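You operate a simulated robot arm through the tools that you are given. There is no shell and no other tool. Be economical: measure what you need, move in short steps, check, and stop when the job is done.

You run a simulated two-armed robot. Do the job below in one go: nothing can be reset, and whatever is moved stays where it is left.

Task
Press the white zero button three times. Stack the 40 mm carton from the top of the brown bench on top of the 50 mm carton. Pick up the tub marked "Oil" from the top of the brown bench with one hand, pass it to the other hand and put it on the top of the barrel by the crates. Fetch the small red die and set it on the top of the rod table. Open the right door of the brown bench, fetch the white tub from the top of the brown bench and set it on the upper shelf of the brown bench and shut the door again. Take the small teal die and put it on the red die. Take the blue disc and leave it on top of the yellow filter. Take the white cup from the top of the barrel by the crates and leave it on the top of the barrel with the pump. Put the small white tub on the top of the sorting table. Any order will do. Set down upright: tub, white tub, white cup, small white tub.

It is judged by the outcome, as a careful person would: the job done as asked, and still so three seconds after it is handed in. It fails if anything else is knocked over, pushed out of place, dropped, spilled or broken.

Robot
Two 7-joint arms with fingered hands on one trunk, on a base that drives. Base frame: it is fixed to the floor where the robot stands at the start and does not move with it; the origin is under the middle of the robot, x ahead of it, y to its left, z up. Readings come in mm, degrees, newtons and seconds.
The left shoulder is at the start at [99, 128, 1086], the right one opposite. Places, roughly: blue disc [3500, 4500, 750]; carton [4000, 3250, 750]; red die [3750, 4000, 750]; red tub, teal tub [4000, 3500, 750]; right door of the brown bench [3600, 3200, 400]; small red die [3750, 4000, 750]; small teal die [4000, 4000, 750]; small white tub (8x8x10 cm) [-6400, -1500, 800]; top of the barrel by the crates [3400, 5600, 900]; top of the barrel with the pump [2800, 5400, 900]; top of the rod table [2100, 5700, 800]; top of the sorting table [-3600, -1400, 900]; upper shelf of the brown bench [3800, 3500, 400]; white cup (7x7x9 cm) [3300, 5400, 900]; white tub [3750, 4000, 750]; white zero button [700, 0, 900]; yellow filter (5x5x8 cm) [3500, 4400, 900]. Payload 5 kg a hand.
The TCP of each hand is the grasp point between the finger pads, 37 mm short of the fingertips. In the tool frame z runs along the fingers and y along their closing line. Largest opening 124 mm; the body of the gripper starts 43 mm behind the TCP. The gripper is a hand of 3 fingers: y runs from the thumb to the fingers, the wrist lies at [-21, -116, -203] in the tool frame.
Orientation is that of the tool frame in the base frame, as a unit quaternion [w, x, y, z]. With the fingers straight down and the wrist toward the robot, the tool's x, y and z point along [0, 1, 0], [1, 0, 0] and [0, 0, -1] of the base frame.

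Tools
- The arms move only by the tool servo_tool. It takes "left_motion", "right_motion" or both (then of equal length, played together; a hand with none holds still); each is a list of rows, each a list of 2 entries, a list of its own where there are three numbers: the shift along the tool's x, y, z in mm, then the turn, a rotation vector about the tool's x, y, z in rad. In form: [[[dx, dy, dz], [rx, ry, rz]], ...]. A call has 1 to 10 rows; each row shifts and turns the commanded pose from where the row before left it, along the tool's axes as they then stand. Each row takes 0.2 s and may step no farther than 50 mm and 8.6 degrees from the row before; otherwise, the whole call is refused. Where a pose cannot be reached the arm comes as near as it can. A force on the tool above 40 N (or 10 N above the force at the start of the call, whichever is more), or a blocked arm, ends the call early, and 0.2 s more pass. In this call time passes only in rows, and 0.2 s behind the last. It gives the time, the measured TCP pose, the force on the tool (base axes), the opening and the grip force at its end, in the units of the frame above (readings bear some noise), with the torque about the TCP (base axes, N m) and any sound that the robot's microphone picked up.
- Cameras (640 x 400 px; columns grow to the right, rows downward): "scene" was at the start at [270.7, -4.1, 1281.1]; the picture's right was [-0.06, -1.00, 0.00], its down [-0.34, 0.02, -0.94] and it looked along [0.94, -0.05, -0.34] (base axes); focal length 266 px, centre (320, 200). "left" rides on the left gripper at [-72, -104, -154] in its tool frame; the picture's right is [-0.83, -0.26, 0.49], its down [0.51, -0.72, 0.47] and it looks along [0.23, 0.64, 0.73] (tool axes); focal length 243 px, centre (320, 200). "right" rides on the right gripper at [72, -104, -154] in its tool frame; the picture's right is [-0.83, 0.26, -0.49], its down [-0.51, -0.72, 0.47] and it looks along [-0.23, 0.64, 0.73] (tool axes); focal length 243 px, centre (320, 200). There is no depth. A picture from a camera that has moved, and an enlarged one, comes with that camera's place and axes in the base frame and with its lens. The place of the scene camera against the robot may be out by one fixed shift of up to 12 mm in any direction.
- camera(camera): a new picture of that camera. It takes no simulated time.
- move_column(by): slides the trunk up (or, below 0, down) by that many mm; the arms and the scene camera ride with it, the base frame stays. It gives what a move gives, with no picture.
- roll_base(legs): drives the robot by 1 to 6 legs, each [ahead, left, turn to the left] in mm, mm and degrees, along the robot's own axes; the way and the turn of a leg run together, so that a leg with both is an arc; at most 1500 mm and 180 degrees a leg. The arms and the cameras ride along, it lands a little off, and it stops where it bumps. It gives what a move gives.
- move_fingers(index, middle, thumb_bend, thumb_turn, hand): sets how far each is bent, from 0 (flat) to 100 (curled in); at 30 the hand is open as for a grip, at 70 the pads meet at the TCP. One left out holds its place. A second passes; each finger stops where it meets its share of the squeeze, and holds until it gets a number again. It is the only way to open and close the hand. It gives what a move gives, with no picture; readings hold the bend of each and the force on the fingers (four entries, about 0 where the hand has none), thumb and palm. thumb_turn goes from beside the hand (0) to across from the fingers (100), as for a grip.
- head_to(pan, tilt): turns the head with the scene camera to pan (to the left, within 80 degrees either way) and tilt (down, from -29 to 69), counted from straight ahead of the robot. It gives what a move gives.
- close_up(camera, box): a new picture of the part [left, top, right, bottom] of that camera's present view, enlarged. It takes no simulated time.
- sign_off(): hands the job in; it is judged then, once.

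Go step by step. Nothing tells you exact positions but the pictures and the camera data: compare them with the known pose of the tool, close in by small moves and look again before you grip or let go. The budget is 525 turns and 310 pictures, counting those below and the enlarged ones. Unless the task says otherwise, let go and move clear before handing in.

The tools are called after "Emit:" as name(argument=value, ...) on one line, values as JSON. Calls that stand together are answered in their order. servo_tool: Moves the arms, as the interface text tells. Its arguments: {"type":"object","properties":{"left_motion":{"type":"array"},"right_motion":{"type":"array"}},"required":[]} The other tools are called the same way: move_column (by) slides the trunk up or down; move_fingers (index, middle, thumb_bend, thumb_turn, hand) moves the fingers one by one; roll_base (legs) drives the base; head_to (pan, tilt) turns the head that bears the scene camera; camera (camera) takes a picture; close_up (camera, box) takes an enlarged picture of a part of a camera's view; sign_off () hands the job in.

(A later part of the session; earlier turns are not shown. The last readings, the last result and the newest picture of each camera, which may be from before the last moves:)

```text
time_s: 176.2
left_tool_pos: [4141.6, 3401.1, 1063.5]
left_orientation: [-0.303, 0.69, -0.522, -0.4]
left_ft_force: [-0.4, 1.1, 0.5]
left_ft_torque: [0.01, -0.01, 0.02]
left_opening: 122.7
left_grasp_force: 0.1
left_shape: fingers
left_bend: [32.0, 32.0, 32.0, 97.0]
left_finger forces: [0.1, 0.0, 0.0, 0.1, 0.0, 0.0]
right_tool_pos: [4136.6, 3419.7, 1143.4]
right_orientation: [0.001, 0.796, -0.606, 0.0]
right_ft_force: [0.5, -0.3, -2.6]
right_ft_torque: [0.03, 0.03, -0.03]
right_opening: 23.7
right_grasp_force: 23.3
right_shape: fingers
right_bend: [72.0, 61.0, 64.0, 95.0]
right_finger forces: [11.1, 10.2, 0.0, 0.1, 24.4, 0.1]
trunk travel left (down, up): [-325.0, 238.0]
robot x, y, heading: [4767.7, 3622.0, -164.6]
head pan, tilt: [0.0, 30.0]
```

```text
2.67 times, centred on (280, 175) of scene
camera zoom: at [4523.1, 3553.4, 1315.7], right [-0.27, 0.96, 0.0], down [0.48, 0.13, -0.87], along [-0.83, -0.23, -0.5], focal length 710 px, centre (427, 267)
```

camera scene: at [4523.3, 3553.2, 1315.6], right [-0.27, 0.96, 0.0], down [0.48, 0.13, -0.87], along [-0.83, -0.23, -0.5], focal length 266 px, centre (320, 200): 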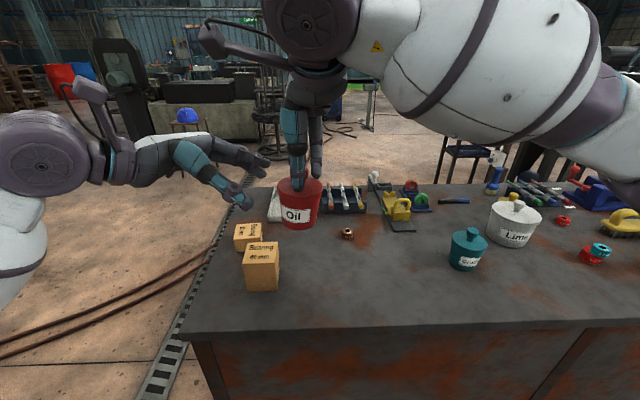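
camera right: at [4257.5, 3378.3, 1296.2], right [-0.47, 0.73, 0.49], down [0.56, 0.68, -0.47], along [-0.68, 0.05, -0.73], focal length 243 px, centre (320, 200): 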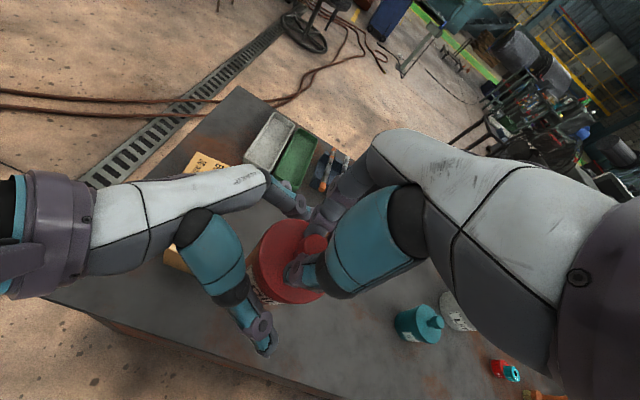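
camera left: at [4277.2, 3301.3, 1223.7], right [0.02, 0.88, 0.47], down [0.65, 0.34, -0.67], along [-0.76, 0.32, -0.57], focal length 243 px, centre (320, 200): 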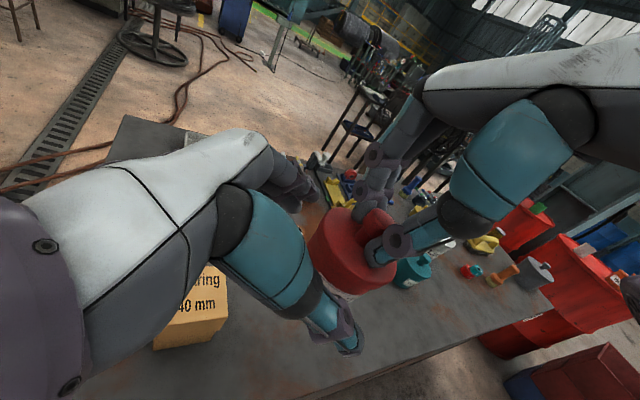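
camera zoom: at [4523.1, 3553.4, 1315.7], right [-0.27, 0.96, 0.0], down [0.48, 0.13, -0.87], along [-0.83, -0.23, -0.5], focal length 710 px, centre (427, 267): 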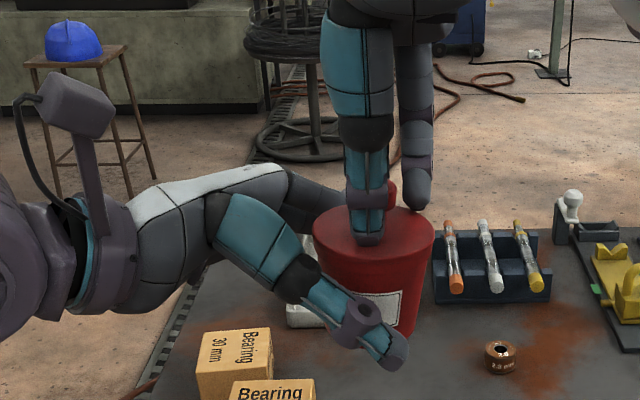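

Left hand straddles the low body. Close it.

Emit:
move_fingers(hand="left", index=65, middle=65, thumb_bend=65)

Emit:
close_up(camera="scene", box=[190, 100, 370, 250])

Emit:
close_up(camera="right", box=[180, 160, 420, 380])

```text
time_s: 177.2
left_tool_pos: [4141.5, 3401.3, 1064.8]
left_orientation: [-0.303, 0.69, -0.523, -0.399]
left_ft_force: [6.8, 1.0, -2.6]
left_ft_torque: [-0.13, 0.3, -0.09]
left_opening: 66.3
left_grasp_force: 27.1
left_shape: fingers
left_bend: [53.0, 57.0, 52.0, 98.0]
left_finger forces: [14.2, 9.8, 0.0, 0.1, 30.9, 0.1]
right_tool_pos: [4136.9, 3420.4, 1141.6]
right_orientation: [0.001, 0.796, -0.606, 0.0]
right_ft_force: [-6.5, -0.9, 2.3]
right_ft_torque: [0.0, 0.19, -0.02]
right_opening: 23.6
right_grasp_force: 24.1
right_shape: fingers
right_bend: [72.0, 61.0, 65.0, 95.0]
right_finger forces: [12.7, 12.7, 0.0, 0.1, 22.3, 0.1]
trunk travel left (down, up): [-325.0, 238.0]
robot x, y, heading: [4771.1, 3624.2, -164.4]
head pan, tilt: [0.0, 30.0]
```

```text
2.67 times, centred on (280, 175) of scene
camera zoom: at [4523.1, 3553.4, 1315.7], right [-0.27, 0.96, 0.0], down [0.48, 0.13, -0.87], along [-0.83, -0.23, -0.5], focal length 710 px, centre (427, 267)
```

zoom: 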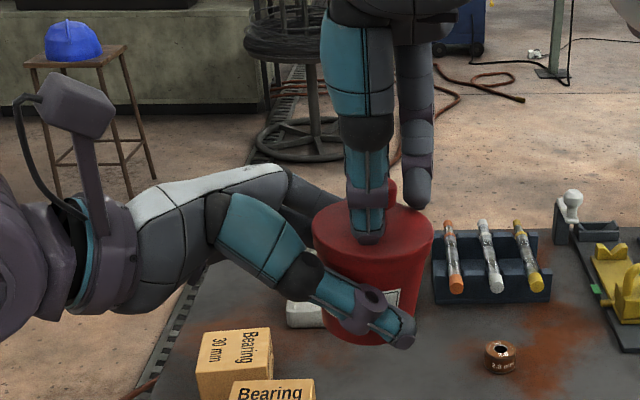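

```text
1.82 times, centred on (300, 270) of right
camera zoom: at [4257.4, 3378.4, 1296.4], right [-0.47, 0.73, 0.49], down [0.56, 0.68, -0.47], along [-0.68, 0.05, -0.73], focal length 441 px, centre (356, 73)
```

zoom: 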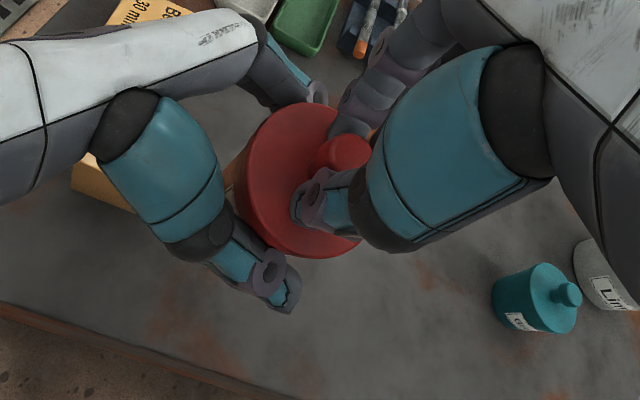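

Both hands hold it. Open the right hand and withdraw it upward.

Emit:
move_fingers(hand="right", index=50, middle=50, thumb_bend=50)

Emit:
servo_tool(right_motion=[[[0, 0, -15], [0, 0, 0]], [[0, 0, -30], [0, 0, 0]], [[0, 0, -40], [0, 0, 0]], [[0, 0, -30], [0, 0, 0]], [[-45, 0, 0], [0, 0, 0]], [[-45, 0, 0], [0, 0, 0]], [[-45, 0, 0], [0, 0, 0]], [[-45, 0, 0], [0, 0, 0]]])

Emit:
camera(camera="scene")

Emit:
camera(camera="right")

```text
time_s: 178.2
left_tool_pos: [4142.2, 3400.5, 1064.7]
left_orientation: [-0.303, 0.69, -0.523, -0.398]
left_ft_force: [-1.2, 0.0, -1.9]
left_ft_torque: [-0.03, -0.06, 0.03]
left_opening: 65.8
left_grasp_force: 27.8
left_shape: fingers
left_bend: [52.0, 57.0, 54.0, 96.0]
left_finger forces: [18.4, 9.9, 0.1, 0.1, 27.4, 0.0]
right_tool_pos: [4136.8, 3420.1, 1141.9]
right_orientation: [0.001, 0.796, -0.605, -0.001]
right_ft_force: [0.1, -0.3, 1.4]
right_ft_torque: [-0.01, -0.06, 0.03]
right_opening: 67.5
right_grasp_force: 0.8
right_shape: fingers
right_bend: [50.0, 50.0, 50.0, 97.0]
right_finger forces: [0.5, 0.1, 0.0, 0.0, 1.1, 0.0]
trunk travel left (down, up): [-325.0, 238.0]
robot x, y, heading: [4773.5, 3619.7, -164.6]
head pan, tilt: [0.0, 30.0]
```

```text
time_s: 179.9
left_tool_pos: [4140.5, 3402.4, 1062.9]
left_orientation: [-0.302, 0.69, -0.522, -0.4]
left_ft_force: [-0.5, -0.3, -0.9]
left_ft_torque: [-0.05, -0.01, -0.01]
left_opening: 66.1
left_grasp_force: 27.4
left_shape: fingers
left_bend: [52.0, 57.0, 54.0, 96.0]
left_finger forces: [18.0, 9.8, 0.0, 0.0, 27.6, 0.1]
right_tool_pos: [4085.0, 3598.4, 1256.6]
right_orientation: [0.001, 0.797, -0.605, 0.0]
right_ft_force: [0.7, 0.5, 0.0]
right_ft_torque: [-0.04, 0.01, 0.0]
right_opening: 67.6
right_grasp_force: 0.1
right_shape: fingers
right_bend: [50.0, 50.0, 50.0, 97.0]
right_finger forces: [0.0, 0.0, 0.0, 0.1, 0.1, 0.0]
trunk travel left (down, up): [-325.0, 238.0]
robot x, y, heading: [4769.3, 3621.8, -164.4]
head pan, tilt: [0.0, 30.0]
```

```text
205 pictures are left
camera scene: at [4522.8, 3556.3, 1315.8], right [-0.27, 0.96, 0.0], down [0.48, 0.13, -0.87], along [-0.83, -0.23, -0.5], focal length 266 px, centre (320, 200)
```

scene: 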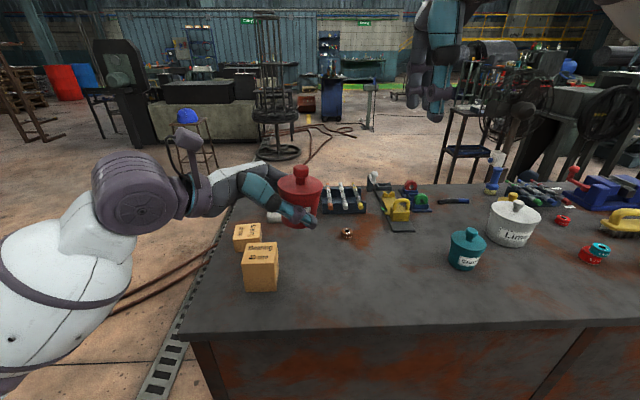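

```text
204 pictures are left
camera right: at [4206.5, 3556.0, 1411.1], right [-0.47, 0.73, 0.49], down [0.56, 0.68, -0.47], along [-0.68, 0.05, -0.73], focal length 243 px, centre (320, 200)
```

right: 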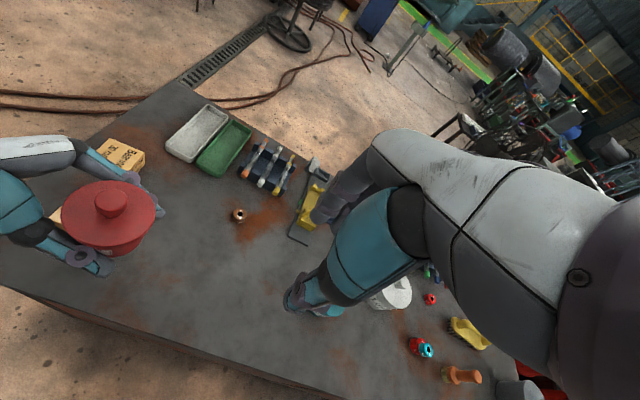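

The tub is in the left hand, upright. Raise it, then shift to reach the small red die (2.4) with the right hand.

Emit:
servo_tool(left_motion=[[[-43.3, 0, -24.8], [0, 0, 0]], [[-43.3, 0, -24.8], [0, 0, 0]], [[-26, 0, -15], [0, 0, 0]]])

Emit:
roll_base(legs=[[0, -575, 0], [190, 0, 0]])

Emit:
head_to(pan=-15, tilt=50)

Emit:
camera(camera="scene")

Emit:
camera(camera="right")

```text
time_s: 180.8
left_tool_pos: [4144.8, 3400.2, 1195.7]
left_orientation: [-0.302, 0.691, -0.522, -0.399]
left_ft_force: [-0.3, 0.2, -3.3]
left_ft_torque: [0.01, 0.0, 0.0]
left_opening: 65.7
left_grasp_force: 27.5
left_shape: fingers
left_bend: [52.0, 57.0, 54.0, 96.0]
left_finger forces: [17.8, 9.6, 0.0, 0.0, 27.1, 0.0]
right_tool_pos: [4085.9, 3594.6, 1257.6]
right_orientation: [0.001, 0.795, -0.606, -0.001]
right_ft_force: [-0.3, -0.4, 0.0]
right_ft_torque: [-0.01, 0.0, -0.02]
right_opening: 67.8
right_grasp_force: 0.0
right_shape: fingers
right_bend: [50.0, 50.0, 50.0, 97.0]
right_finger forces: [0.0, 0.0, 0.0, 0.0, 0.0, 0.1]
trunk travel left (down, up): [-325.0, 238.0]
robot x, y, heading: [4767.4, 3619.2, -164.3]
head pan, tilt: [0.0, 30.0]
```

```text
time_s: 187.4
left_tool_pos: [3810.0, 3888.0, 1196.9]
left_orientation: [-0.299, 0.693, -0.519, -0.401]
left_ft_force: [0.5, -0.4, -4.4]
left_ft_torque: [-0.01, -0.01, 0.01]
left_opening: 65.9
left_grasp_force: 26.8
left_shape: fingers
left_bend: [52.0, 57.0, 54.0, 96.0]
left_finger forces: [17.8, 9.5, 0.0, 0.0, 27.0, 0.0]
right_tool_pos: [3749.0, 4081.3, 1257.5]
right_orientation: [0.001, 0.799, -0.601, -0.001]
right_ft_force: [0.4, -0.4, 0.2]
right_ft_torque: [-0.04, -0.01, -0.02]
right_opening: 68.0
right_grasp_force: 0.1
right_shape: fingers
right_bend: [50.0, 50.0, 50.0, 97.0]
right_finger forces: [0.0, 0.0, 0.0, 0.0, 0.0, 0.0]
trunk travel left (down, up): [-325.0, 238.0]
robot x, y, heading: [4433.2, 4114.3, -164.0]
head pan, tilt: [0.0, 30.0]
```

```text
time_s: 188.2
left_tool_pos: [3807.6, 3887.4, 1195.4]
left_orientation: [-0.3, 0.693, -0.519, -0.4]
left_ft_force: [0.1, -0.3, -3.2]
left_ft_torque: [-0.02, -0.02, 0.03]
left_opening: 65.7
left_grasp_force: 27.3
left_shape: fingers
left_bend: [52.0, 57.0, 54.0, 96.0]
left_finger forces: [17.8, 9.7, 0.0, 0.0, 27.1, 0.0]
right_tool_pos: [3748.1, 4080.5, 1257.2]
right_orientation: [0.001, 0.799, -0.601, -0.001]
right_ft_force: [0.7, 0.0, -0.1]
right_ft_torque: [-0.01, 0.0, 0.02]
right_opening: 67.9
right_grasp_force: 0.0
right_shape: fingers
right_bend: [50.0, 50.0, 50.0, 97.0]
right_finger forces: [0.0, 0.0, 0.0, 0.0, 0.0, 0.1]
trunk travel left (down, up): [-325.0, 238.0]
robot x, y, heading: [4429.8, 4109.8, -164.1]
head pan, tilt: [-15.0, 50.0]
```

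```text
203 pictures are left
camera scene: at [4195.3, 4067.4, 1286.2], right [-0.02, 1.0, 0.0], down [0.77, 0.02, -0.64], along [-0.64, -0.01, -0.77], focal length 266 px, centre (320, 200)
```

scene: 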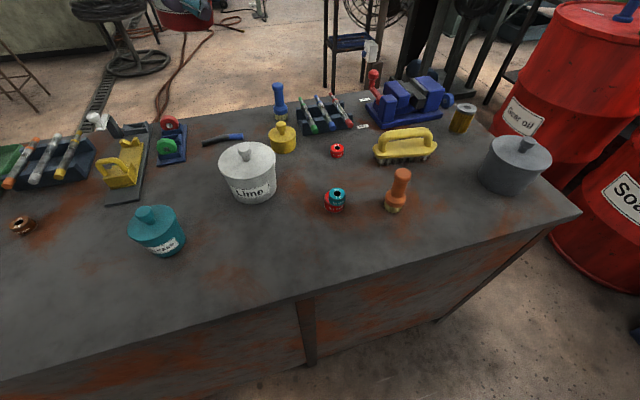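

```text
202 pictures are left
camera right: at [3869.3, 4039.3, 1411.1], right [-0.48, 0.73, 0.49], down [0.55, 0.69, -0.47], along [-0.68, 0.04, -0.73], focal length 243 px, centre (320, 200)
```

right: 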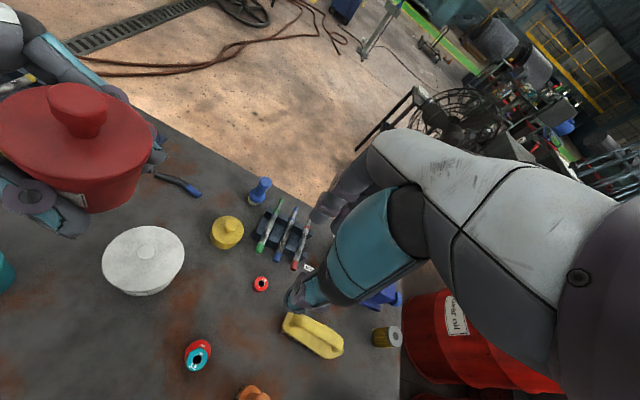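

Small red die ≈(3660, 4098). Move the right hand above it and partway down.

Emit:
servo_tool(right_motion=[[[-21, 40, 0], [0, 0, 0]], [[-21, 40, 0], [0, 0, 0]], [[0, 0, 45], [0, 0, 0]], [[0, 0, 45], [0, 0, 0]], [[0, 0, 45], [0, 0, 0]], [[0, 0, 45], [0, 0, 0]], [[0, 0, 40], [0, 0, 0]]])

Emit:
camera(camera="right")

Emit:
close_up(camera="scene", box=[240, 60, 480, 240])

```text
time_s: 189.8
left_tool_pos: [3807.1, 3886.9, 1196.1]
left_orientation: [-0.3, 0.693, -0.519, -0.4]
left_ft_force: [-0.6, 0.5, -2.9]
left_ft_torque: [-0.01, -0.04, -0.05]
left_opening: 65.8
left_grasp_force: 26.8
left_shape: fingers
left_bend: [52.0, 57.0, 54.0, 96.0]
left_finger forces: [17.7, 9.6, 0.1, 0.0, 27.1, 0.0]
right_tool_pos: [3659.7, 4098.5, 1039.5]
right_orientation: [0.001, 0.799, -0.601, -0.001]
right_ft_force: [0.6, -0.1, 0.3]
right_ft_torque: [-0.01, -0.02, 0.01]
right_opening: 67.6
right_grasp_force: 0.0
right_shape: fingers
right_bend: [50.0, 50.0, 50.0, 97.0]
right_finger forces: [0.0, 0.1, 0.0, 0.1, 0.0, 0.1]
trunk travel left (down, up): [-325.0, 238.0]
robot x, y, heading: [4427.4, 4111.2, -163.8]
head pan, tilt: [-15.0, 50.0]
```

```text
201 pictures are left
camera right: at [3781.8, 4058.0, 1192.8], right [-0.48, 0.73, 0.49], down [0.55, 0.69, -0.47], along [-0.68, 0.04, -0.73], focal length 243 px, centre (320, 200)
```

right: 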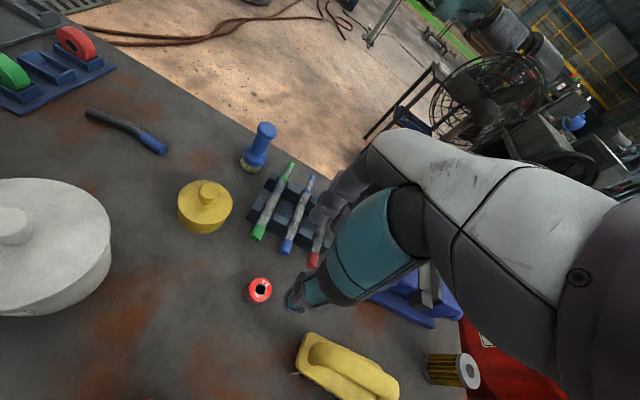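

```text
2.22 times, centred on (360, 150) of scene
camera zoom: at [4194.8, 4067.8, 1286.0], right [-0.02, 1.0, 0.0], down [0.77, 0.01, -0.64], along [-0.64, -0.01, -0.77], focal length 592 px, centre (231, 311)
```

zoom: 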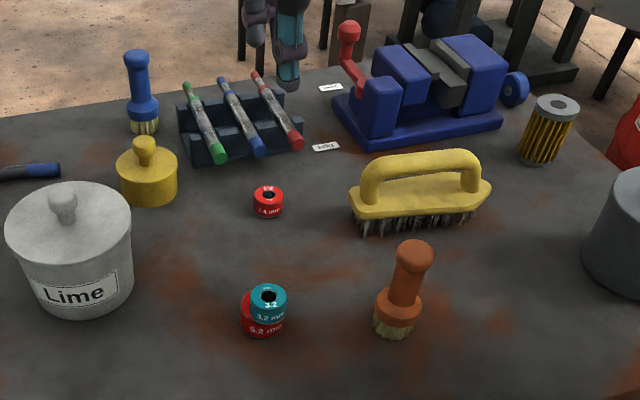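

Emit:
servo_tool(right_motion=[[[0, 3, 45], [0, 0, 0]], [[0, 0, 45], [0, 0, 0]], [[0, 0, 40], [0, 0, 0]]])

Emit:
close_up(camera="right", box=[220, 160, 460, 340])

Emit:
close_up(camera="scene", box=[240, 60, 480, 240])

```text
time_s: 190.6
left_tool_pos: [3807.1, 3887.7, 1195.1]
left_orientation: [-0.299, 0.693, -0.52, -0.4]
left_ft_force: [-0.9, 1.5, -3.4]
left_ft_torque: [-0.02, 0.01, 0.01]
left_opening: 65.9
left_grasp_force: 26.5
left_shape: fingers
left_bend: [52.0, 57.0, 54.0, 96.0]
left_finger forces: [17.8, 9.6, 0.0, 0.0, 27.2, 0.0]
right_tool_pos: [3657.6, 4098.6, 907.9]
right_orientation: [0.001, 0.799, -0.601, 0.0]
right_ft_force: [0.0, 0.1, -0.8]
right_ft_torque: [0.0, -0.03, -0.03]
right_opening: 67.9
right_grasp_force: 0.0
right_shape: fingers
right_bend: [50.0, 50.0, 50.0, 97.0]
right_finger forces: [0.0, 0.0, 0.1, 0.1, 0.1, 0.1]
trunk travel left (down, up): [-325.0, 238.0]
robot x, y, heading: [4431.1, 4116.2, -163.9]
head pan, tilt: [-15.0, 50.0]
```

```text
2.22 times, centred on (340, 250) of right
camera zoom: at [3779.5, 4057.8, 1062.1], right [-0.48, 0.73, 0.49], down [0.55, 0.69, -0.47], along [-0.68, 0.04, -0.73], focal length 539 px, centre (276, 89)
```

zoom: 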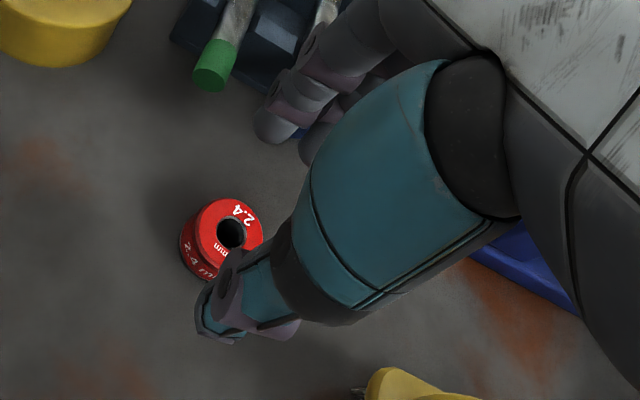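

```text
2.22 times, centred on (360, 150) of scene
camera zoom: at [4195.1, 4067.7, 1286.1], right [-0.02, 1.0, 0.0], down [0.77, 0.01, -0.64], along [-0.64, -0.01, -0.77], focal length 592 px, centre (231, 311)
```

zoom: 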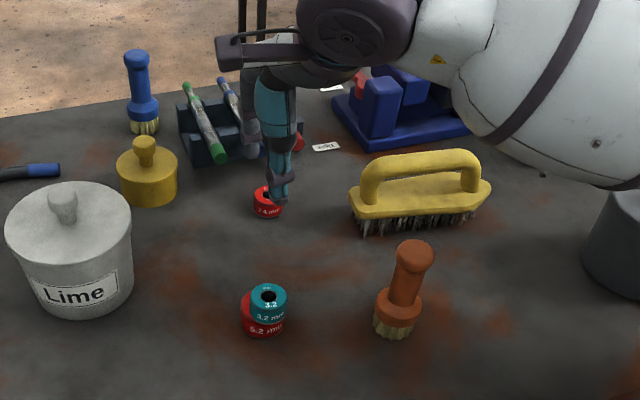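

Emit:
servo_tool(right_motion=[[[0, 0, 25], [0, 0, 0]], [[0, 0, 12], [0, 0, 0]], [[0, 0, 6], [0, 0, 0]]])

Emit:
close_up(camera="right", box=[220, 160, 460, 340])

```text
time_s: 191.4
left_tool_pos: [3808.1, 3887.3, 1196.6]
left_orientation: [-0.3, 0.693, -0.519, -0.401]
left_ft_force: [0.3, 0.0, -3.0]
left_ft_torque: [-0.01, -0.01, -0.04]
left_opening: 65.7
left_grasp_force: 27.3
left_shape: fingers
left_bend: [52.0, 57.0, 54.0, 96.0]
left_finger forces: [17.8, 9.7, 0.1, 0.0, 27.2, 0.0]
right_tool_pos: [3656.8, 4097.0, 863.5]
right_orientation: [0.001, 0.799, -0.601, 0.0]
right_ft_force: [-0.5, 0.9, 1.2]
right_ft_torque: [-0.02, 0.06, -0.1]
right_opening: 68.0
right_grasp_force: 0.6
right_shape: fingers
right_bend: [50.0, 50.0, 50.0, 97.0]
right_finger forces: [0.0, 1.5, 0.0, 0.1, 0.0, 0.0]
trunk travel left (down, up): [-325.0, 238.0]
robot x, y, heading: [4433.0, 4113.2, -163.9]
head pan, tilt: [-15.0, 50.0]
```

```text
2.22 times, centred on (340, 250) of right
camera zoom: at [3778.1, 4056.8, 1018.1], right [-0.48, 0.73, 0.49], down [0.55, 0.69, -0.47], along [-0.68, 0.04, -0.73], focal length 539 px, centre (276, 89)
```

zoom: 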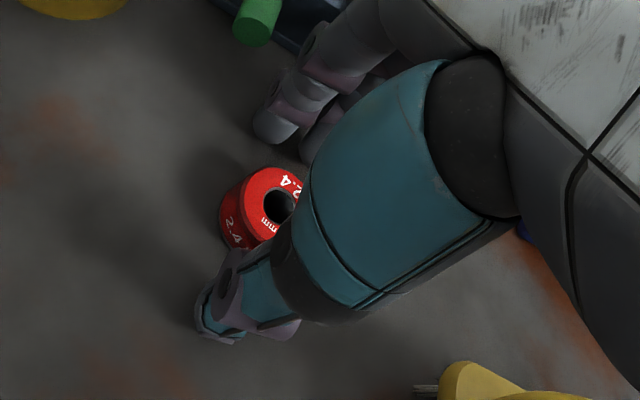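

Centred, as before. Close on the die.

Emit:
move_fingers(hand="right", index=57, middle=57, thumb_bend=57)

Emit:
servo_tool(right_motion=[[[0, 0, 2], [0, 0, 0]]])

Emit:
move_fingers(hand="right", index=72, middle=72, thumb_bend=72)

Emit:
servo_tool(right_motion=[[[0, 0, -10], [0, 0, 0]], [[0, 0, -30], [0, 0, 0]], [[0, 0, -40], [0, 0, 0]]])

Emit:
close_up(camera="right", box=[220, 160, 460, 340])

```text
time_s: 192.4
left_tool_pos: [3808.1, 3887.2, 1195.8]
left_orientation: [-0.3, 0.693, -0.519, -0.401]
left_ft_force: [0.0, -0.4, -3.0]
left_ft_torque: [-0.06, 0.01, -0.03]
left_opening: 65.8
left_grasp_force: 27.1
left_shape: fingers
left_bend: [52.0, 57.0, 54.0, 96.0]
left_finger forces: [17.8, 9.7, 0.0, 0.0, 27.1, 0.1]
right_tool_pos: [3656.9, 4097.5, 863.9]
right_orientation: [0.001, 0.8, -0.6, -0.001]
right_ft_force: [0.0, 0.8, 0.1]
right_ft_torque: [-0.02, 0.0, 0.0]
right_opening: 49.8
right_grasp_force: 0.3
right_shape: fingers
right_bend: [56.0, 56.0, 56.0, 97.0]
right_finger forces: [0.0, 0.2, 0.0, 0.0, 0.1, 0.1]
trunk travel left (down, up): [-325.0, 238.0]
robot x, y, heading: [4434.3, 4114.9, -163.9]
head pan, tilt: [-15.0, 50.0]
```

```text
time_s: 192.8
left_tool_pos: [3808.4, 3887.3, 1196.9]
left_orientation: [-0.301, 0.693, -0.518, -0.4]
left_ft_force: [1.1, -0.2, -2.9]
left_ft_torque: [-0.03, 0.0, -0.03]
left_opening: 65.7
left_grasp_force: 27.0
left_shape: fingers
left_bend: [52.0, 57.0, 54.0, 96.0]
left_finger forces: [17.9, 9.5, 0.0, 0.0, 27.1, 0.0]
right_tool_pos: [3656.4, 4097.6, 864.1]
right_orientation: [0.001, 0.8, -0.601, -0.001]
right_ft_force: [-0.7, 1.3, 2.5]
right_ft_torque: [0.01, 0.18, -0.05]
right_opening: 49.7
right_grasp_force: 1.2
right_shape: fingers
right_bend: [56.0, 56.0, 56.0, 97.0]
right_finger forces: [0.0, 2.7, 0.0, 0.1, 0.0, 0.1]
trunk travel left (down, up): [-325.0, 238.0]
robot x, y, heading: [4431.2, 4113.4, -163.9]
head pan, tilt: [-15.0, 50.0]
```

```text
time_s: 193.8
left_tool_pos: [3807.4, 3886.3, 1194.9]
left_orientation: [-0.3, 0.692, -0.52, -0.401]
left_ft_force: [0.0, -0.2, -3.2]
left_ft_torque: [0.0, 0.01, 0.01]
left_opening: 65.8
left_grasp_force: 27.1
left_shape: fingers
left_bend: [52.0, 57.0, 54.0, 96.0]
left_finger forces: [17.8, 9.6, 0.0, 0.0, 27.2, 0.0]
right_tool_pos: [3656.3, 4097.1, 861.4]
right_orientation: [0.001, 0.799, -0.601, -0.001]
right_ft_force: [0.5, 0.3, 0.2]
right_ft_torque: [-0.03, -0.02, -0.04]
right_opening: 29.5
right_grasp_force: 16.5
right_shape: fingers
right_bend: [71.0, 67.0, 63.0, 96.0]
right_finger forces: [9.7, 7.2, 0.0, 0.0, 16.2, 0.0]
trunk travel left (down, up): [-325.0, 238.0]
robot x, y, heading: [4430.5, 4107.9, -163.8]
head pan, tilt: [-15.0, 50.0]
```

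```text
time_s: 194.6
left_tool_pos: [3808.4, 3886.0, 1196.8]
left_orientation: [-0.3, 0.693, -0.519, -0.4]
left_ft_force: [0.2, -0.4, -3.1]
left_ft_torque: [0.02, 0.03, 0.03]
left_opening: 65.8
left_grasp_force: 27.8
left_shape: fingers
left_bend: [52.0, 57.0, 54.0, 96.0]
left_finger forces: [17.8, 9.6, 0.0, 0.0, 27.1, 0.1]
right_tool_pos: [3656.6, 4097.6, 943.4]
right_orientation: [0.001, 0.799, -0.601, 0.0]
right_ft_force: [-0.1, -1.7, -1.6]
right_ft_torque: [0.0, 0.02, -0.01]
right_opening: 29.2
right_grasp_force: 16.4
right_shape: fingers
right_bend: [71.0, 67.0, 63.0, 96.0]
right_finger forces: [9.6, 7.1, 0.0, 0.1, 16.2, 0.0]
trunk travel left (down, up): [-325.0, 238.0]
robot x, y, heading: [4433.9, 4111.3, -163.9]
head pan, tilt: [-15.0, 50.0]
```

```text
2.22 times, centred on (340, 250) of right
camera zoom: at [3778.7, 4056.3, 1097.7], right [-0.48, 0.72, 0.49], down [0.55, 0.69, -0.47], along [-0.68, 0.05, -0.73], focal length 539 px, centre (276, 89)
```

zoom: 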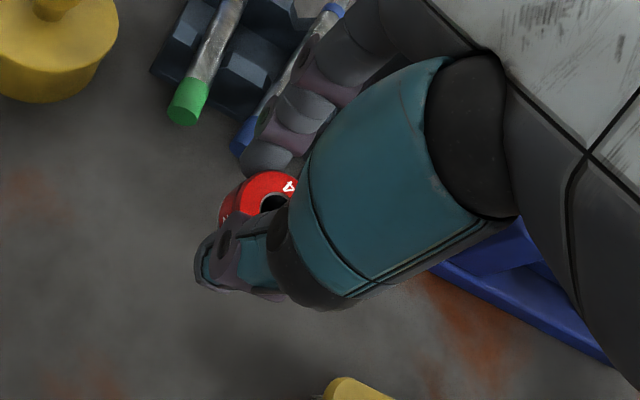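

Small red die is held in the right hand, tub in the left. Raise, retract, back away and turn to face the barrels.

Emit:
servo_tool(right_motion=[[[0, 0, -45], [0, 0, 0]], [[0, 0, -45], [0, 0, 0]], [[0, 0, -45], [0, 0, 0]], [[0, 0, -45], [0, 0, 0]], [[0, 0, -45], [0, 0, 0]], [[0, -45, 0], [0, 0, 0]], [[0, -45, 0], [0, 0, 0]], [[0, -40, 0], [0, 0, 0]]])

Emit:
roll_base(legs=[[-350, 0, 0], [0, 0, -76]])

Emit:
head_to(pan=0, tilt=30)

Emit:
camera(camera="scene")

```text
time_s: 196.4
left_tool_pos: [3809.2, 3887.4, 1194.7]
left_orientation: [-0.3, 0.692, -0.519, -0.402]
left_ft_force: [-0.2, 0.4, -3.1]
left_ft_torque: [-0.02, -0.01, 0.02]
left_opening: 65.8
left_grasp_force: 27.1
left_shape: fingers
left_bend: [52.0, 57.0, 54.0, 96.0]
left_finger forces: [17.8, 9.6, 0.0, 0.1, 27.1, 0.1]
right_tool_pos: [3783.8, 4133.9, 1166.8]
right_orientation: [0.001, 0.799, -0.601, 0.0]
right_ft_force: [0.3, -0.5, -1.8]
right_ft_torque: [-0.01, 0.01, -0.05]
right_opening: 29.3
right_grasp_force: 17.0
right_shape: fingers
right_bend: [71.0, 67.0, 63.0, 96.0]
right_finger forces: [9.3, 7.6, 0.0, 0.0, 16.1, 0.0]
trunk travel left (down, up): [-325.0, 238.0]
robot x, y, heading: [4433.4, 4115.5, -163.8]
head pan, tilt: [-15.0, 50.0]
```

```text
time_s: 201.9
left_tool_pos: [4388.1, 4754.2, 1195.3]
left_orientation: [0.482, -0.235, 0.833, 0.136]
left_ft_force: [0.1, -0.4, -2.0]
left_ft_torque: [0.01, 0.0, 0.01]
left_opening: 65.2
left_grasp_force: 25.6
left_shape: fingers
left_bend: [52.0, 58.0, 54.0, 96.0]
left_finger forces: [16.4, 9.3, 0.0, 0.1, 25.4, 0.0]
right_tool_pos: [4618.2, 4843.6, 1167.0]
right_orientation: [-0.001, -0.27, 0.963, 0.001]
right_ft_force: [0.2, 0.8, -1.1]
right_ft_torque: [0.03, -0.03, -0.03]
right_opening: 28.9
right_grasp_force: 15.7
right_shape: fingers
right_bend: [71.0, 67.0, 63.0, 96.0]
right_finger forces: [9.0, 7.5, 0.2, 0.0, 15.2, 0.0]
trunk travel left (down, up): [-325.0, 238.0]
robot x, y, heading: [4767.6, 4215.0, 121.3]
head pan, tilt: [-15.0, 50.0]
```

```text
time_s: 202.8
left_tool_pos: [4386.8, 4754.1, 1194.8]
left_orientation: [0.482, -0.235, 0.833, 0.136]
left_ft_force: [-0.3, 0.7, -2.8]
left_ft_torque: [-0.01, 0.01, 0.01]
left_opening: 65.5
left_grasp_force: 25.4
left_shape: fingers
left_bend: [52.0, 58.0, 54.0, 96.0]
left_finger forces: [16.5, 9.3, 0.0, 0.0, 25.5, 0.0]
right_tool_pos: [4618.4, 4844.7, 1167.1]
right_orientation: [-0.001, -0.27, 0.963, 0.001]
right_ft_force: [-0.1, -0.4, -2.2]
right_ft_torque: [-0.01, -0.02, 0.0]
right_opening: 28.8
right_grasp_force: 15.4
right_shape: fingers
right_bend: [71.0, 67.0, 63.0, 96.0]
right_finger forces: [8.9, 7.6, 0.0, 0.1, 15.1, 0.1]
trunk travel left (down, up): [-325.0, 238.0]
robot x, y, heading: [4769.9, 4212.3, 121.0]
head pan, tilt: [0.0, 30.0]
```

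```text
195 pictures are left
camera scene: at [4636.4, 4431.6, 1315.6], right [0.85, 0.52, 0.0], down [0.26, -0.43, -0.87], along [-0.45, 0.74, -0.5], focal length 266 px, centre (320, 200)
```

scene: 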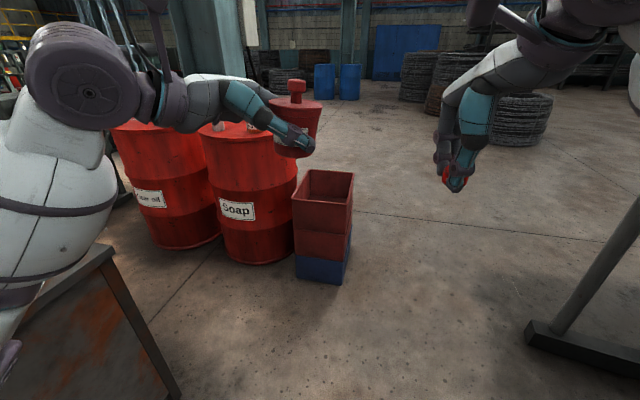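

Soap barrel by the crates is ahead-left. Drive to the gap between bench end and crates and look at the barrel tops.

Emit:
roll_base(legs=[[940, 40, 0], [0, 0, 40]])

Emit:
camera(camera="scene")

```text
time_s: 209.5
left_tool_pos: [3610.0, 5173.9, 1194.3]
left_orientation: [0.408, -0.502, 0.705, 0.291]
left_ft_force: [-0.3, 1.0, -3.4]
left_ft_torque: [0.0, 0.0, 0.0]
left_opening: 64.8
left_grasp_force: 25.6
left_shape: fingers
left_bend: [52.0, 58.0, 54.0, 96.0]
left_finger forces: [16.3, 9.2, 0.1, 0.0, 25.1, 0.0]
right_tool_pos: [3731.7, 5389.1, 1167.2]
right_orientation: [0.0, -0.578, 0.816, 0.001]
right_ft_force: [-0.1, 0.5, -1.2]
right_ft_torque: [0.04, 0.0, -0.01]
right_opening: 28.7
right_grasp_force: 15.1
right_shape: fingers
right_bend: [71.0, 67.0, 63.0, 96.0]
right_finger forces: [8.8, 7.6, 0.1, 0.0, 15.0, 0.1]
trunk travel left (down, up): [-325.0, 238.0]
robot x, y, heading: [4249.7, 4998.2, 160.8]
head pan, tilt: [0.0, 30.0]
```

```text
194 pictures are left
camera scene: at [4007.4, 5083.0, 1315.6], right [0.33, 0.94, 0.0], down [0.47, -0.17, -0.87], along [-0.82, 0.29, -0.5], focal length 266 px, centre (320, 200)
```

scene: 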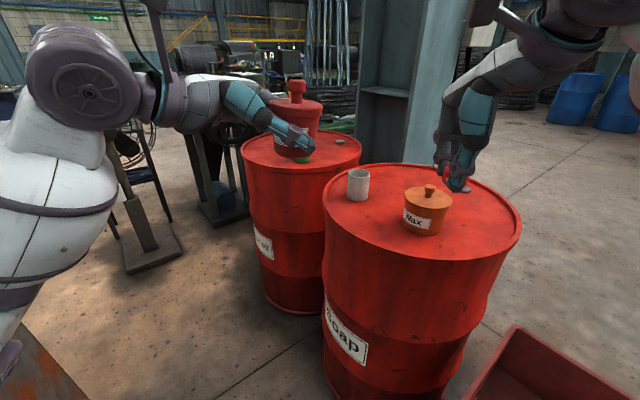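

Clear view: the soap barrel top carries the white cup and a wax pot. I'll face +y and strafe so that I stand in front of the barrel at about (3495, 4950).

Emit:
roll_base(legs=[[0, 0, -70.8], [-45, 755, 0]])

Emit:
head_to(pan=0, tilt=45)

Emit:
camera(camera="scene")

Emit:
camera(camera="right")

```text
time_s: 215.3
left_tool_pos: [4092.1, 5608.4, 1223.3]
left_orientation: [0.498, 0.027, 0.867, 0.007]
left_ft_force: [0.4, -0.3, -1.8]
left_ft_torque: [0.05, 0.06, 0.05]
left_opening: 64.7
left_grasp_force: 25.1
left_shape: fingers
left_bend: [52.0, 58.0, 54.0, 96.0]
left_finger forces: [16.1, 9.2, 0.0, 0.0, 25.4, 0.0]
right_tool_pos: [4321.8, 5568.4, 1177.1]
right_orientation: [-0.01, 0.008, 1.0, 0.013]
right_ft_force: [-0.5, -0.8, -1.0]
right_ft_torque: [0.07, -0.05, 0.01]
right_opening: 28.3
right_grasp_force: 16.0
right_shape: fingers
right_bend: [71.0, 67.0, 63.0, 96.0]
right_finger forces: [8.7, 7.6, 0.0, 0.1, 14.7, 0.1]
trunk travel left (down, up): [-325.0, 238.0]
robot x, y, heading: [4085.9, 4980.6, 89.1]
head pan, tilt: [0.0, 30.0]
stopped in leg 2: the robot was blocked; the commanded pose is now the measured one
```

```text
time_s: 216.1
left_tool_pos: [4094.5, 5613.2, 1218.3]
left_orientation: [0.495, 0.023, 0.869, 0.005]
left_ft_force: [0.2, 0.6, -3.1]
left_ft_torque: [-0.03, 0.03, 0.01]
left_opening: 64.5
left_grasp_force: 25.5
left_shape: fingers
left_bend: [52.0, 58.0, 54.0, 96.0]
left_finger forces: [16.3, 9.2, 0.1, 0.0, 25.3, 0.0]
right_tool_pos: [4323.7, 5574.2, 1173.3]
right_orientation: [-0.015, 0.006, 1.0, 0.011]
right_ft_force: [-0.2, 0.6, -1.8]
right_ft_torque: [0.01, 0.01, -0.01]
right_opening: 28.0
right_grasp_force: 15.5
right_shape: fingers
right_bend: [71.0, 67.0, 63.0, 96.0]
right_finger forces: [8.8, 7.7, 0.0, 0.1, 14.7, 0.1]
trunk travel left (down, up): [-325.0, 238.0]
robot x, y, heading: [4082.7, 4980.3, 89.1]
head pan, tilt: [0.0, 45.0]
```

```text
193 pictures are left
camera scene: at [4122.7, 5202.4, 1298.0], right [1.0, -0.01, -0.03], down [-0.03, -0.69, -0.72], along [-0.01, 0.72, -0.69], focal length 266 px, centre (320, 200)
```

scene: 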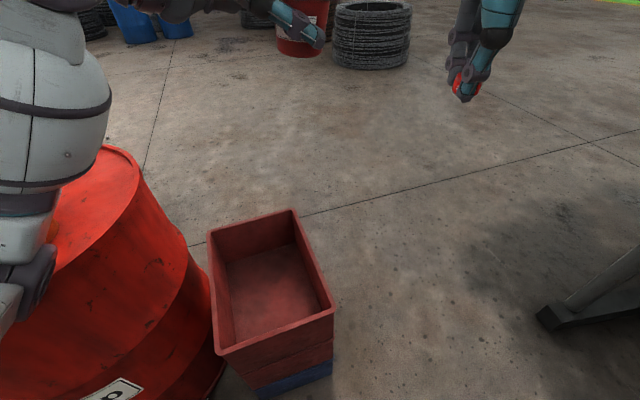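

```text
192 pictures are left
camera right: at [4254.8, 5465.7, 1327.9], right [0.85, 0.24, 0.47], down [0.48, -0.72, -0.5], along [0.22, 0.65, -0.72], focal length 243 px, centre (320, 200)
```

right: 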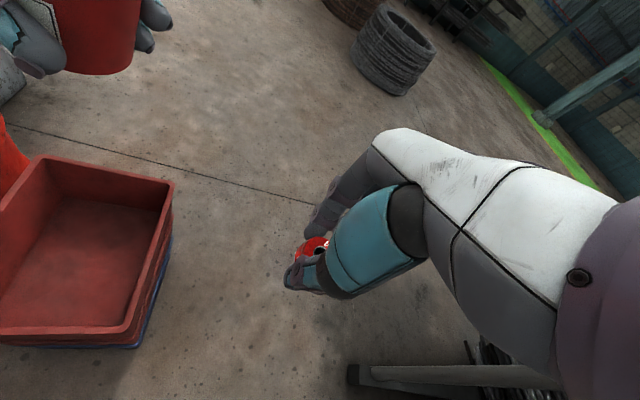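

I was blocked — probably my left elbow against the barrel's rim. Back off to the right and inspect.

Emit:
roll_base(legs=[[0, -250, 0]])

Emit:
head_to(pan=45, tilt=35)

Emit:
camera(camera="scene")

```text
time_s: 218.8
left_tool_pos: [4303.2, 5638.0, 1199.6]
left_orientation: [0.507, 0.015, 0.862, -0.006]
left_ft_force: [0.2, 0.2, -3.1]
left_ft_torque: [0.0, 0.04, 0.0]
left_opening: 64.7
left_grasp_force: 25.5
left_shape: fingers
left_bend: [52.0, 58.0, 54.0, 96.0]
left_finger forces: [16.3, 9.2, 0.1, 0.0, 25.2, 0.0]
right_tool_pos: [4534.2, 5595.6, 1166.2]
right_orientation: [0.001, 0.006, 1.0, 0.0]
right_ft_force: [0.7, 0.9, -1.5]
right_ft_torque: [0.03, 0.01, 0.02]
right_opening: 28.1
right_grasp_force: 15.4
right_shape: fingers
right_bend: [71.0, 67.0, 63.0, 96.0]
right_finger forces: [8.8, 7.8, 0.0, 0.1, 14.6, 0.0]
trunk travel left (down, up): [-325.0, 238.0]
robot x, y, heading: [4329.2, 4979.4, 89.2]
head pan, tilt: [0.0, 45.0]
```

```text
time_s: 219.9
left_tool_pos: [4302.3, 5638.8, 1200.2]
left_orientation: [0.507, 0.016, 0.862, -0.007]
left_ft_force: [0.6, 0.6, -3.0]
left_ft_torque: [0.0, -0.01, 0.0]
left_opening: 64.6
left_grasp_force: 25.3
left_shape: fingers
left_bend: [52.0, 58.0, 54.0, 96.0]
left_finger forces: [16.4, 9.2, 0.0, 0.0, 25.2, 0.1]
right_tool_pos: [4534.2, 5595.5, 1166.4]
right_orientation: [0.001, 0.006, 1.0, 0.001]
right_ft_force: [0.1, 0.6, -1.3]
right_ft_torque: [0.02, 0.0, 0.01]
right_opening: 28.3
right_grasp_force: 15.7
right_shape: fingers
right_bend: [71.0, 67.0, 63.0, 96.0]
right_finger forces: [8.7, 7.9, 0.1, 0.0, 14.6, 0.0]
trunk travel left (down, up): [-325.0, 238.0]
robot x, y, heading: [4329.6, 4982.3, 89.6]
head pan, tilt: [45.0, 35.0]
```

```text
191 pictures are left
camera scene: at [4267.6, 5210.0, 1307.8], right [0.72, 0.7, 0.0], down [0.4, -0.41, -0.82], along [-0.57, 0.59, -0.57], focal length 266 px, centre (320, 200)
```

scene: 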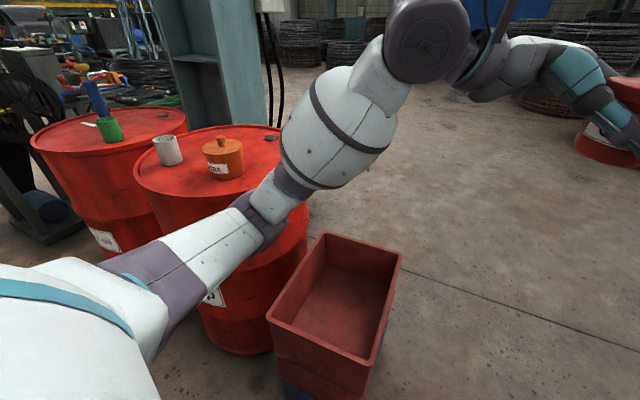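

Barrels, cup and wax pot look undisturbed; my low left elbow touched the rim. Raise the trunk and approach from a better angle.

Emit:
move_column(by=230)

Emit:
roll_base(legs=[[0, 0, 20.5], [230, 520, 0]])

Emit:
head_to(pan=10, tilt=50)

Emit:
camera(camera="scene")

Emit:
camera(camera="right")

```text
time_s: 222.4
left_tool_pos: [4303.5, 5640.1, 1427.7]
left_orientation: [0.507, 0.015, 0.862, -0.008]
left_ft_force: [0.5, -0.5, -3.8]
left_ft_torque: [-0.01, 0.0, -0.02]
left_opening: 64.6
left_grasp_force: 25.2
left_shape: fingers
left_bend: [52.0, 58.0, 54.0, 96.0]
left_finger forces: [16.4, 9.0, 0.1, 0.0, 25.2, 0.0]
right_tool_pos: [4534.0, 5596.8, 1394.4]
right_orientation: [0.0, 0.006, 1.0, -0.002]
right_ft_force: [0.8, 0.2, -1.7]
right_ft_torque: [-0.01, 0.01, 0.01]
right_opening: 28.2
right_grasp_force: 16.0
right_shape: fingers
right_bend: [71.0, 67.0, 63.0, 96.0]
right_finger forces: [8.7, 7.9, 0.0, 0.0, 14.6, 0.0]
trunk travel left (down, up): [-555.0, 8.0]
robot x, y, heading: [4326.5, 4978.5, 89.2]
head pan, tilt: [45.0, 35.0]
```

```text
time_s: 228.5
left_tool_pos: [3515.4, 5634.5, 1430.0]
left_orientation: [0.5, -0.138, 0.851, 0.085]
left_ft_force: [0.6, -0.3, -3.3]
left_ft_torque: [-0.02, 0.01, 0.0]
left_opening: 64.4
left_grasp_force: 24.8
left_shape: fingers
left_bend: [52.0, 58.0, 54.0, 96.0]
left_finger forces: [15.9, 9.0, 0.0, 0.1, 24.7, 0.0]
right_tool_pos: [3747.5, 5675.1, 1397.1]
right_orientation: [0.001, -0.171, 0.985, -0.001]
right_ft_force: [1.2, 0.3, -1.3]
right_ft_torque: [0.01, 0.02, -0.01]
right_opening: 28.2
right_grasp_force: 15.3
right_shape: fingers
right_bend: [71.0, 67.0, 63.0, 96.0]
right_finger forces: [8.7, 7.7, 0.1, 0.0, 14.4, 0.1]
trunk travel left (down, up): [-555.0, 8.0]
robot x, y, heading: [3771.6, 5023.9, 109.8]
head pan, tilt: [45.0, 35.0]
```

```text
time_s: 229.5
left_tool_pos: [3514.5, 5635.3, 1430.3]
left_orientation: [0.5, -0.139, 0.851, 0.083]
left_ft_force: [-0.4, -0.8, -3.5]
left_ft_torque: [-0.03, 0.01, 0.0]
left_opening: 64.2
left_grasp_force: 25.1
left_shape: fingers
left_bend: [52.0, 58.0, 54.0, 96.0]
left_finger forces: [15.8, 9.2, 0.0, 0.0, 24.7, 0.0]
right_tool_pos: [3747.7, 5675.5, 1397.7]
right_orientation: [0.001, -0.171, 0.985, 0.0]
right_ft_force: [0.0, 1.6, -2.0]
right_ft_torque: [0.0, 0.04, 0.02]
right_opening: 28.2
right_grasp_force: 15.4
right_shape: fingers
right_bend: [71.0, 67.0, 63.0, 96.0]
right_finger forces: [8.7, 7.7, 0.0, 0.0, 14.4, 0.0]
trunk travel left (down, up): [-555.0, 8.0]
robot x, y, heading: [3767.5, 5024.5, 109.6]
head pan, tilt: [10.0, 50.0]
```

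```text
190 pictures are left
camera scene: at [3716.6, 5132.3, 1547.0], right [0.87, 0.5, 0.0], down [0.38, -0.66, -0.64], along [-0.32, 0.56, -0.77], focal length 266 px, centre (320, 200)
```

scene: 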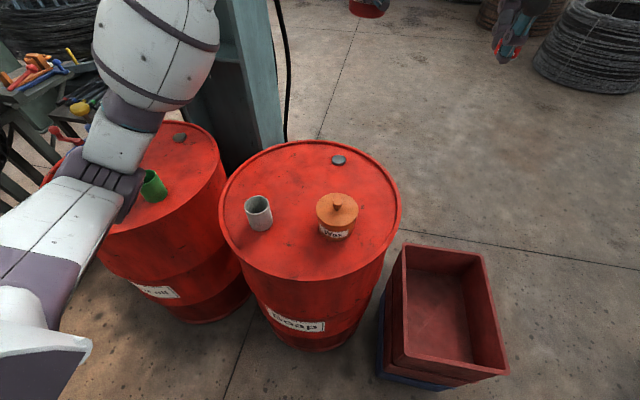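

```text
189 pictures are left
camera right: at [3714.7, 5553.1, 1550.5], right [0.69, 0.53, 0.49], down [0.72, -0.51, -0.47], along [0.0, 0.68, -0.73], focal length 243 px, centre (320, 200)
```

right: 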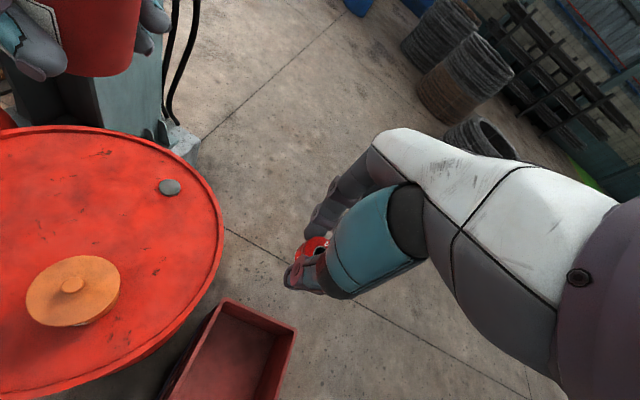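

Barrel top z≈895, centre ≈(3415, 5580); cup left-near, wax pot right-near. I'll bring the tub over the free rear area and lower partway.

Emit:
servo_tool(left_motion=[[[18.75, 23, -32.5], [0, 0, 0]], [[18.75, 23, -32.5], [0, 0, 0]], [[18.75, 23, -32.5], [0, 0, 0]], [[18.75, 23, -32.5], [0, 0, 0]], [[38.5, 0, 22.2], [0, 0, 0]], [[38.5, 0, 22.2], [0, 0, 0]], [[38.5, 0, 22.2], [0, 0, 0]], [[38.5, 0, 22.2], [0, 0, 0]], [[38.5, 0, 22.2], [0, 0, 0]], [[38.5, 0, 22.2], [0, 0, 0]]])

Emit:
camera(camera="scene")

Emit:
camera(camera="left")

Emit:
camera(camera="right")

```text
time_s: 231.7
left_tool_pos: [3343.5, 5676.5, 1163.0]
left_orientation: [0.5, -0.138, 0.851, 0.084]
left_ft_force: [-0.9, -0.6, -2.6]
left_ft_torque: [-0.02, 0.01, 0.0]
left_opening: 64.1
left_grasp_force: 24.7
left_shape: fingers
left_bend: [52.0, 58.0, 54.0, 96.0]
left_finger forces: [16.0, 9.0, 0.1, 0.1, 24.6, 0.0]
right_tool_pos: [3746.3, 5675.3, 1395.9]
right_orientation: [0.001, -0.171, 0.985, -0.001]
right_ft_force: [-0.6, 0.7, -1.2]
right_ft_torque: [-0.01, 0.01, 0.03]
right_opening: 28.2
right_grasp_force: 15.6
right_shape: fingers
right_bend: [71.0, 67.0, 63.0, 96.0]
right_finger forces: [8.7, 7.7, 0.0, 0.1, 14.4, 0.1]
trunk travel left (down, up): [-555.0, 8.0]
robot x, y, heading: [3768.4, 5025.4, 109.7]
head pan, tilt: [10.0, 50.0]
```

```text
188 pictures are left
camera scene: at [3715.9, 5132.6, 1546.8], right [0.87, 0.5, 0.0], down [0.38, -0.67, -0.64], along [-0.32, 0.56, -0.77], focal length 266 px, centre (320, 200)
```

scene: 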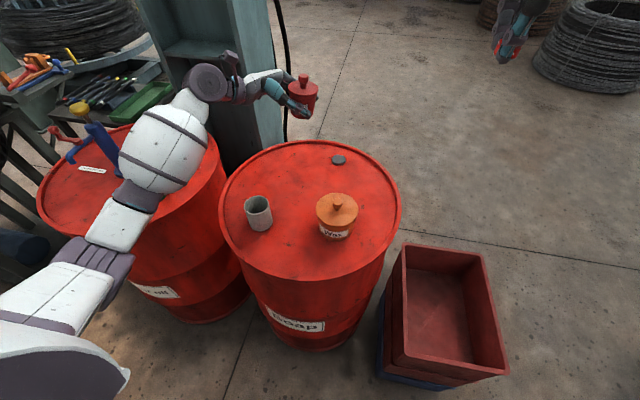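

```text
187 pictures are left
camera left: at [3283.8, 5544.5, 1299.1], right [0.87, 0.02, 0.49], down [0.39, -0.63, -0.68], along [0.29, 0.78, -0.55], focal length 243 px, centre (320, 200)
```

left: 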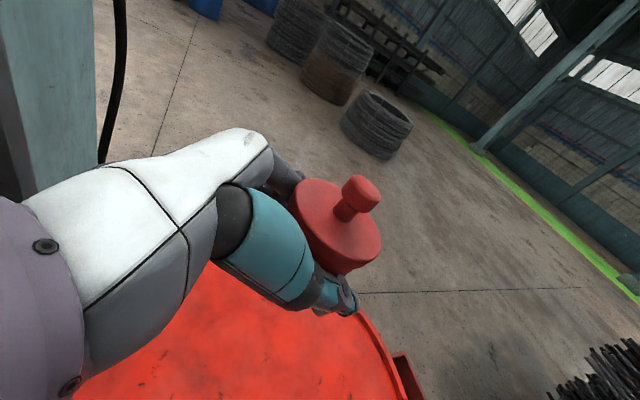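

```text
186 pictures are left
camera right: at [3713.9, 5553.5, 1549.9], right [0.69, 0.53, 0.49], down [0.72, -0.51, -0.47], along [0.0, 0.68, -0.73], focal length 243 px, centre (320, 200)
```

right: 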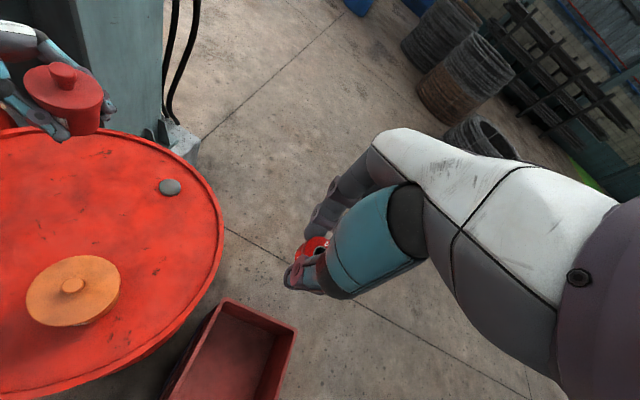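

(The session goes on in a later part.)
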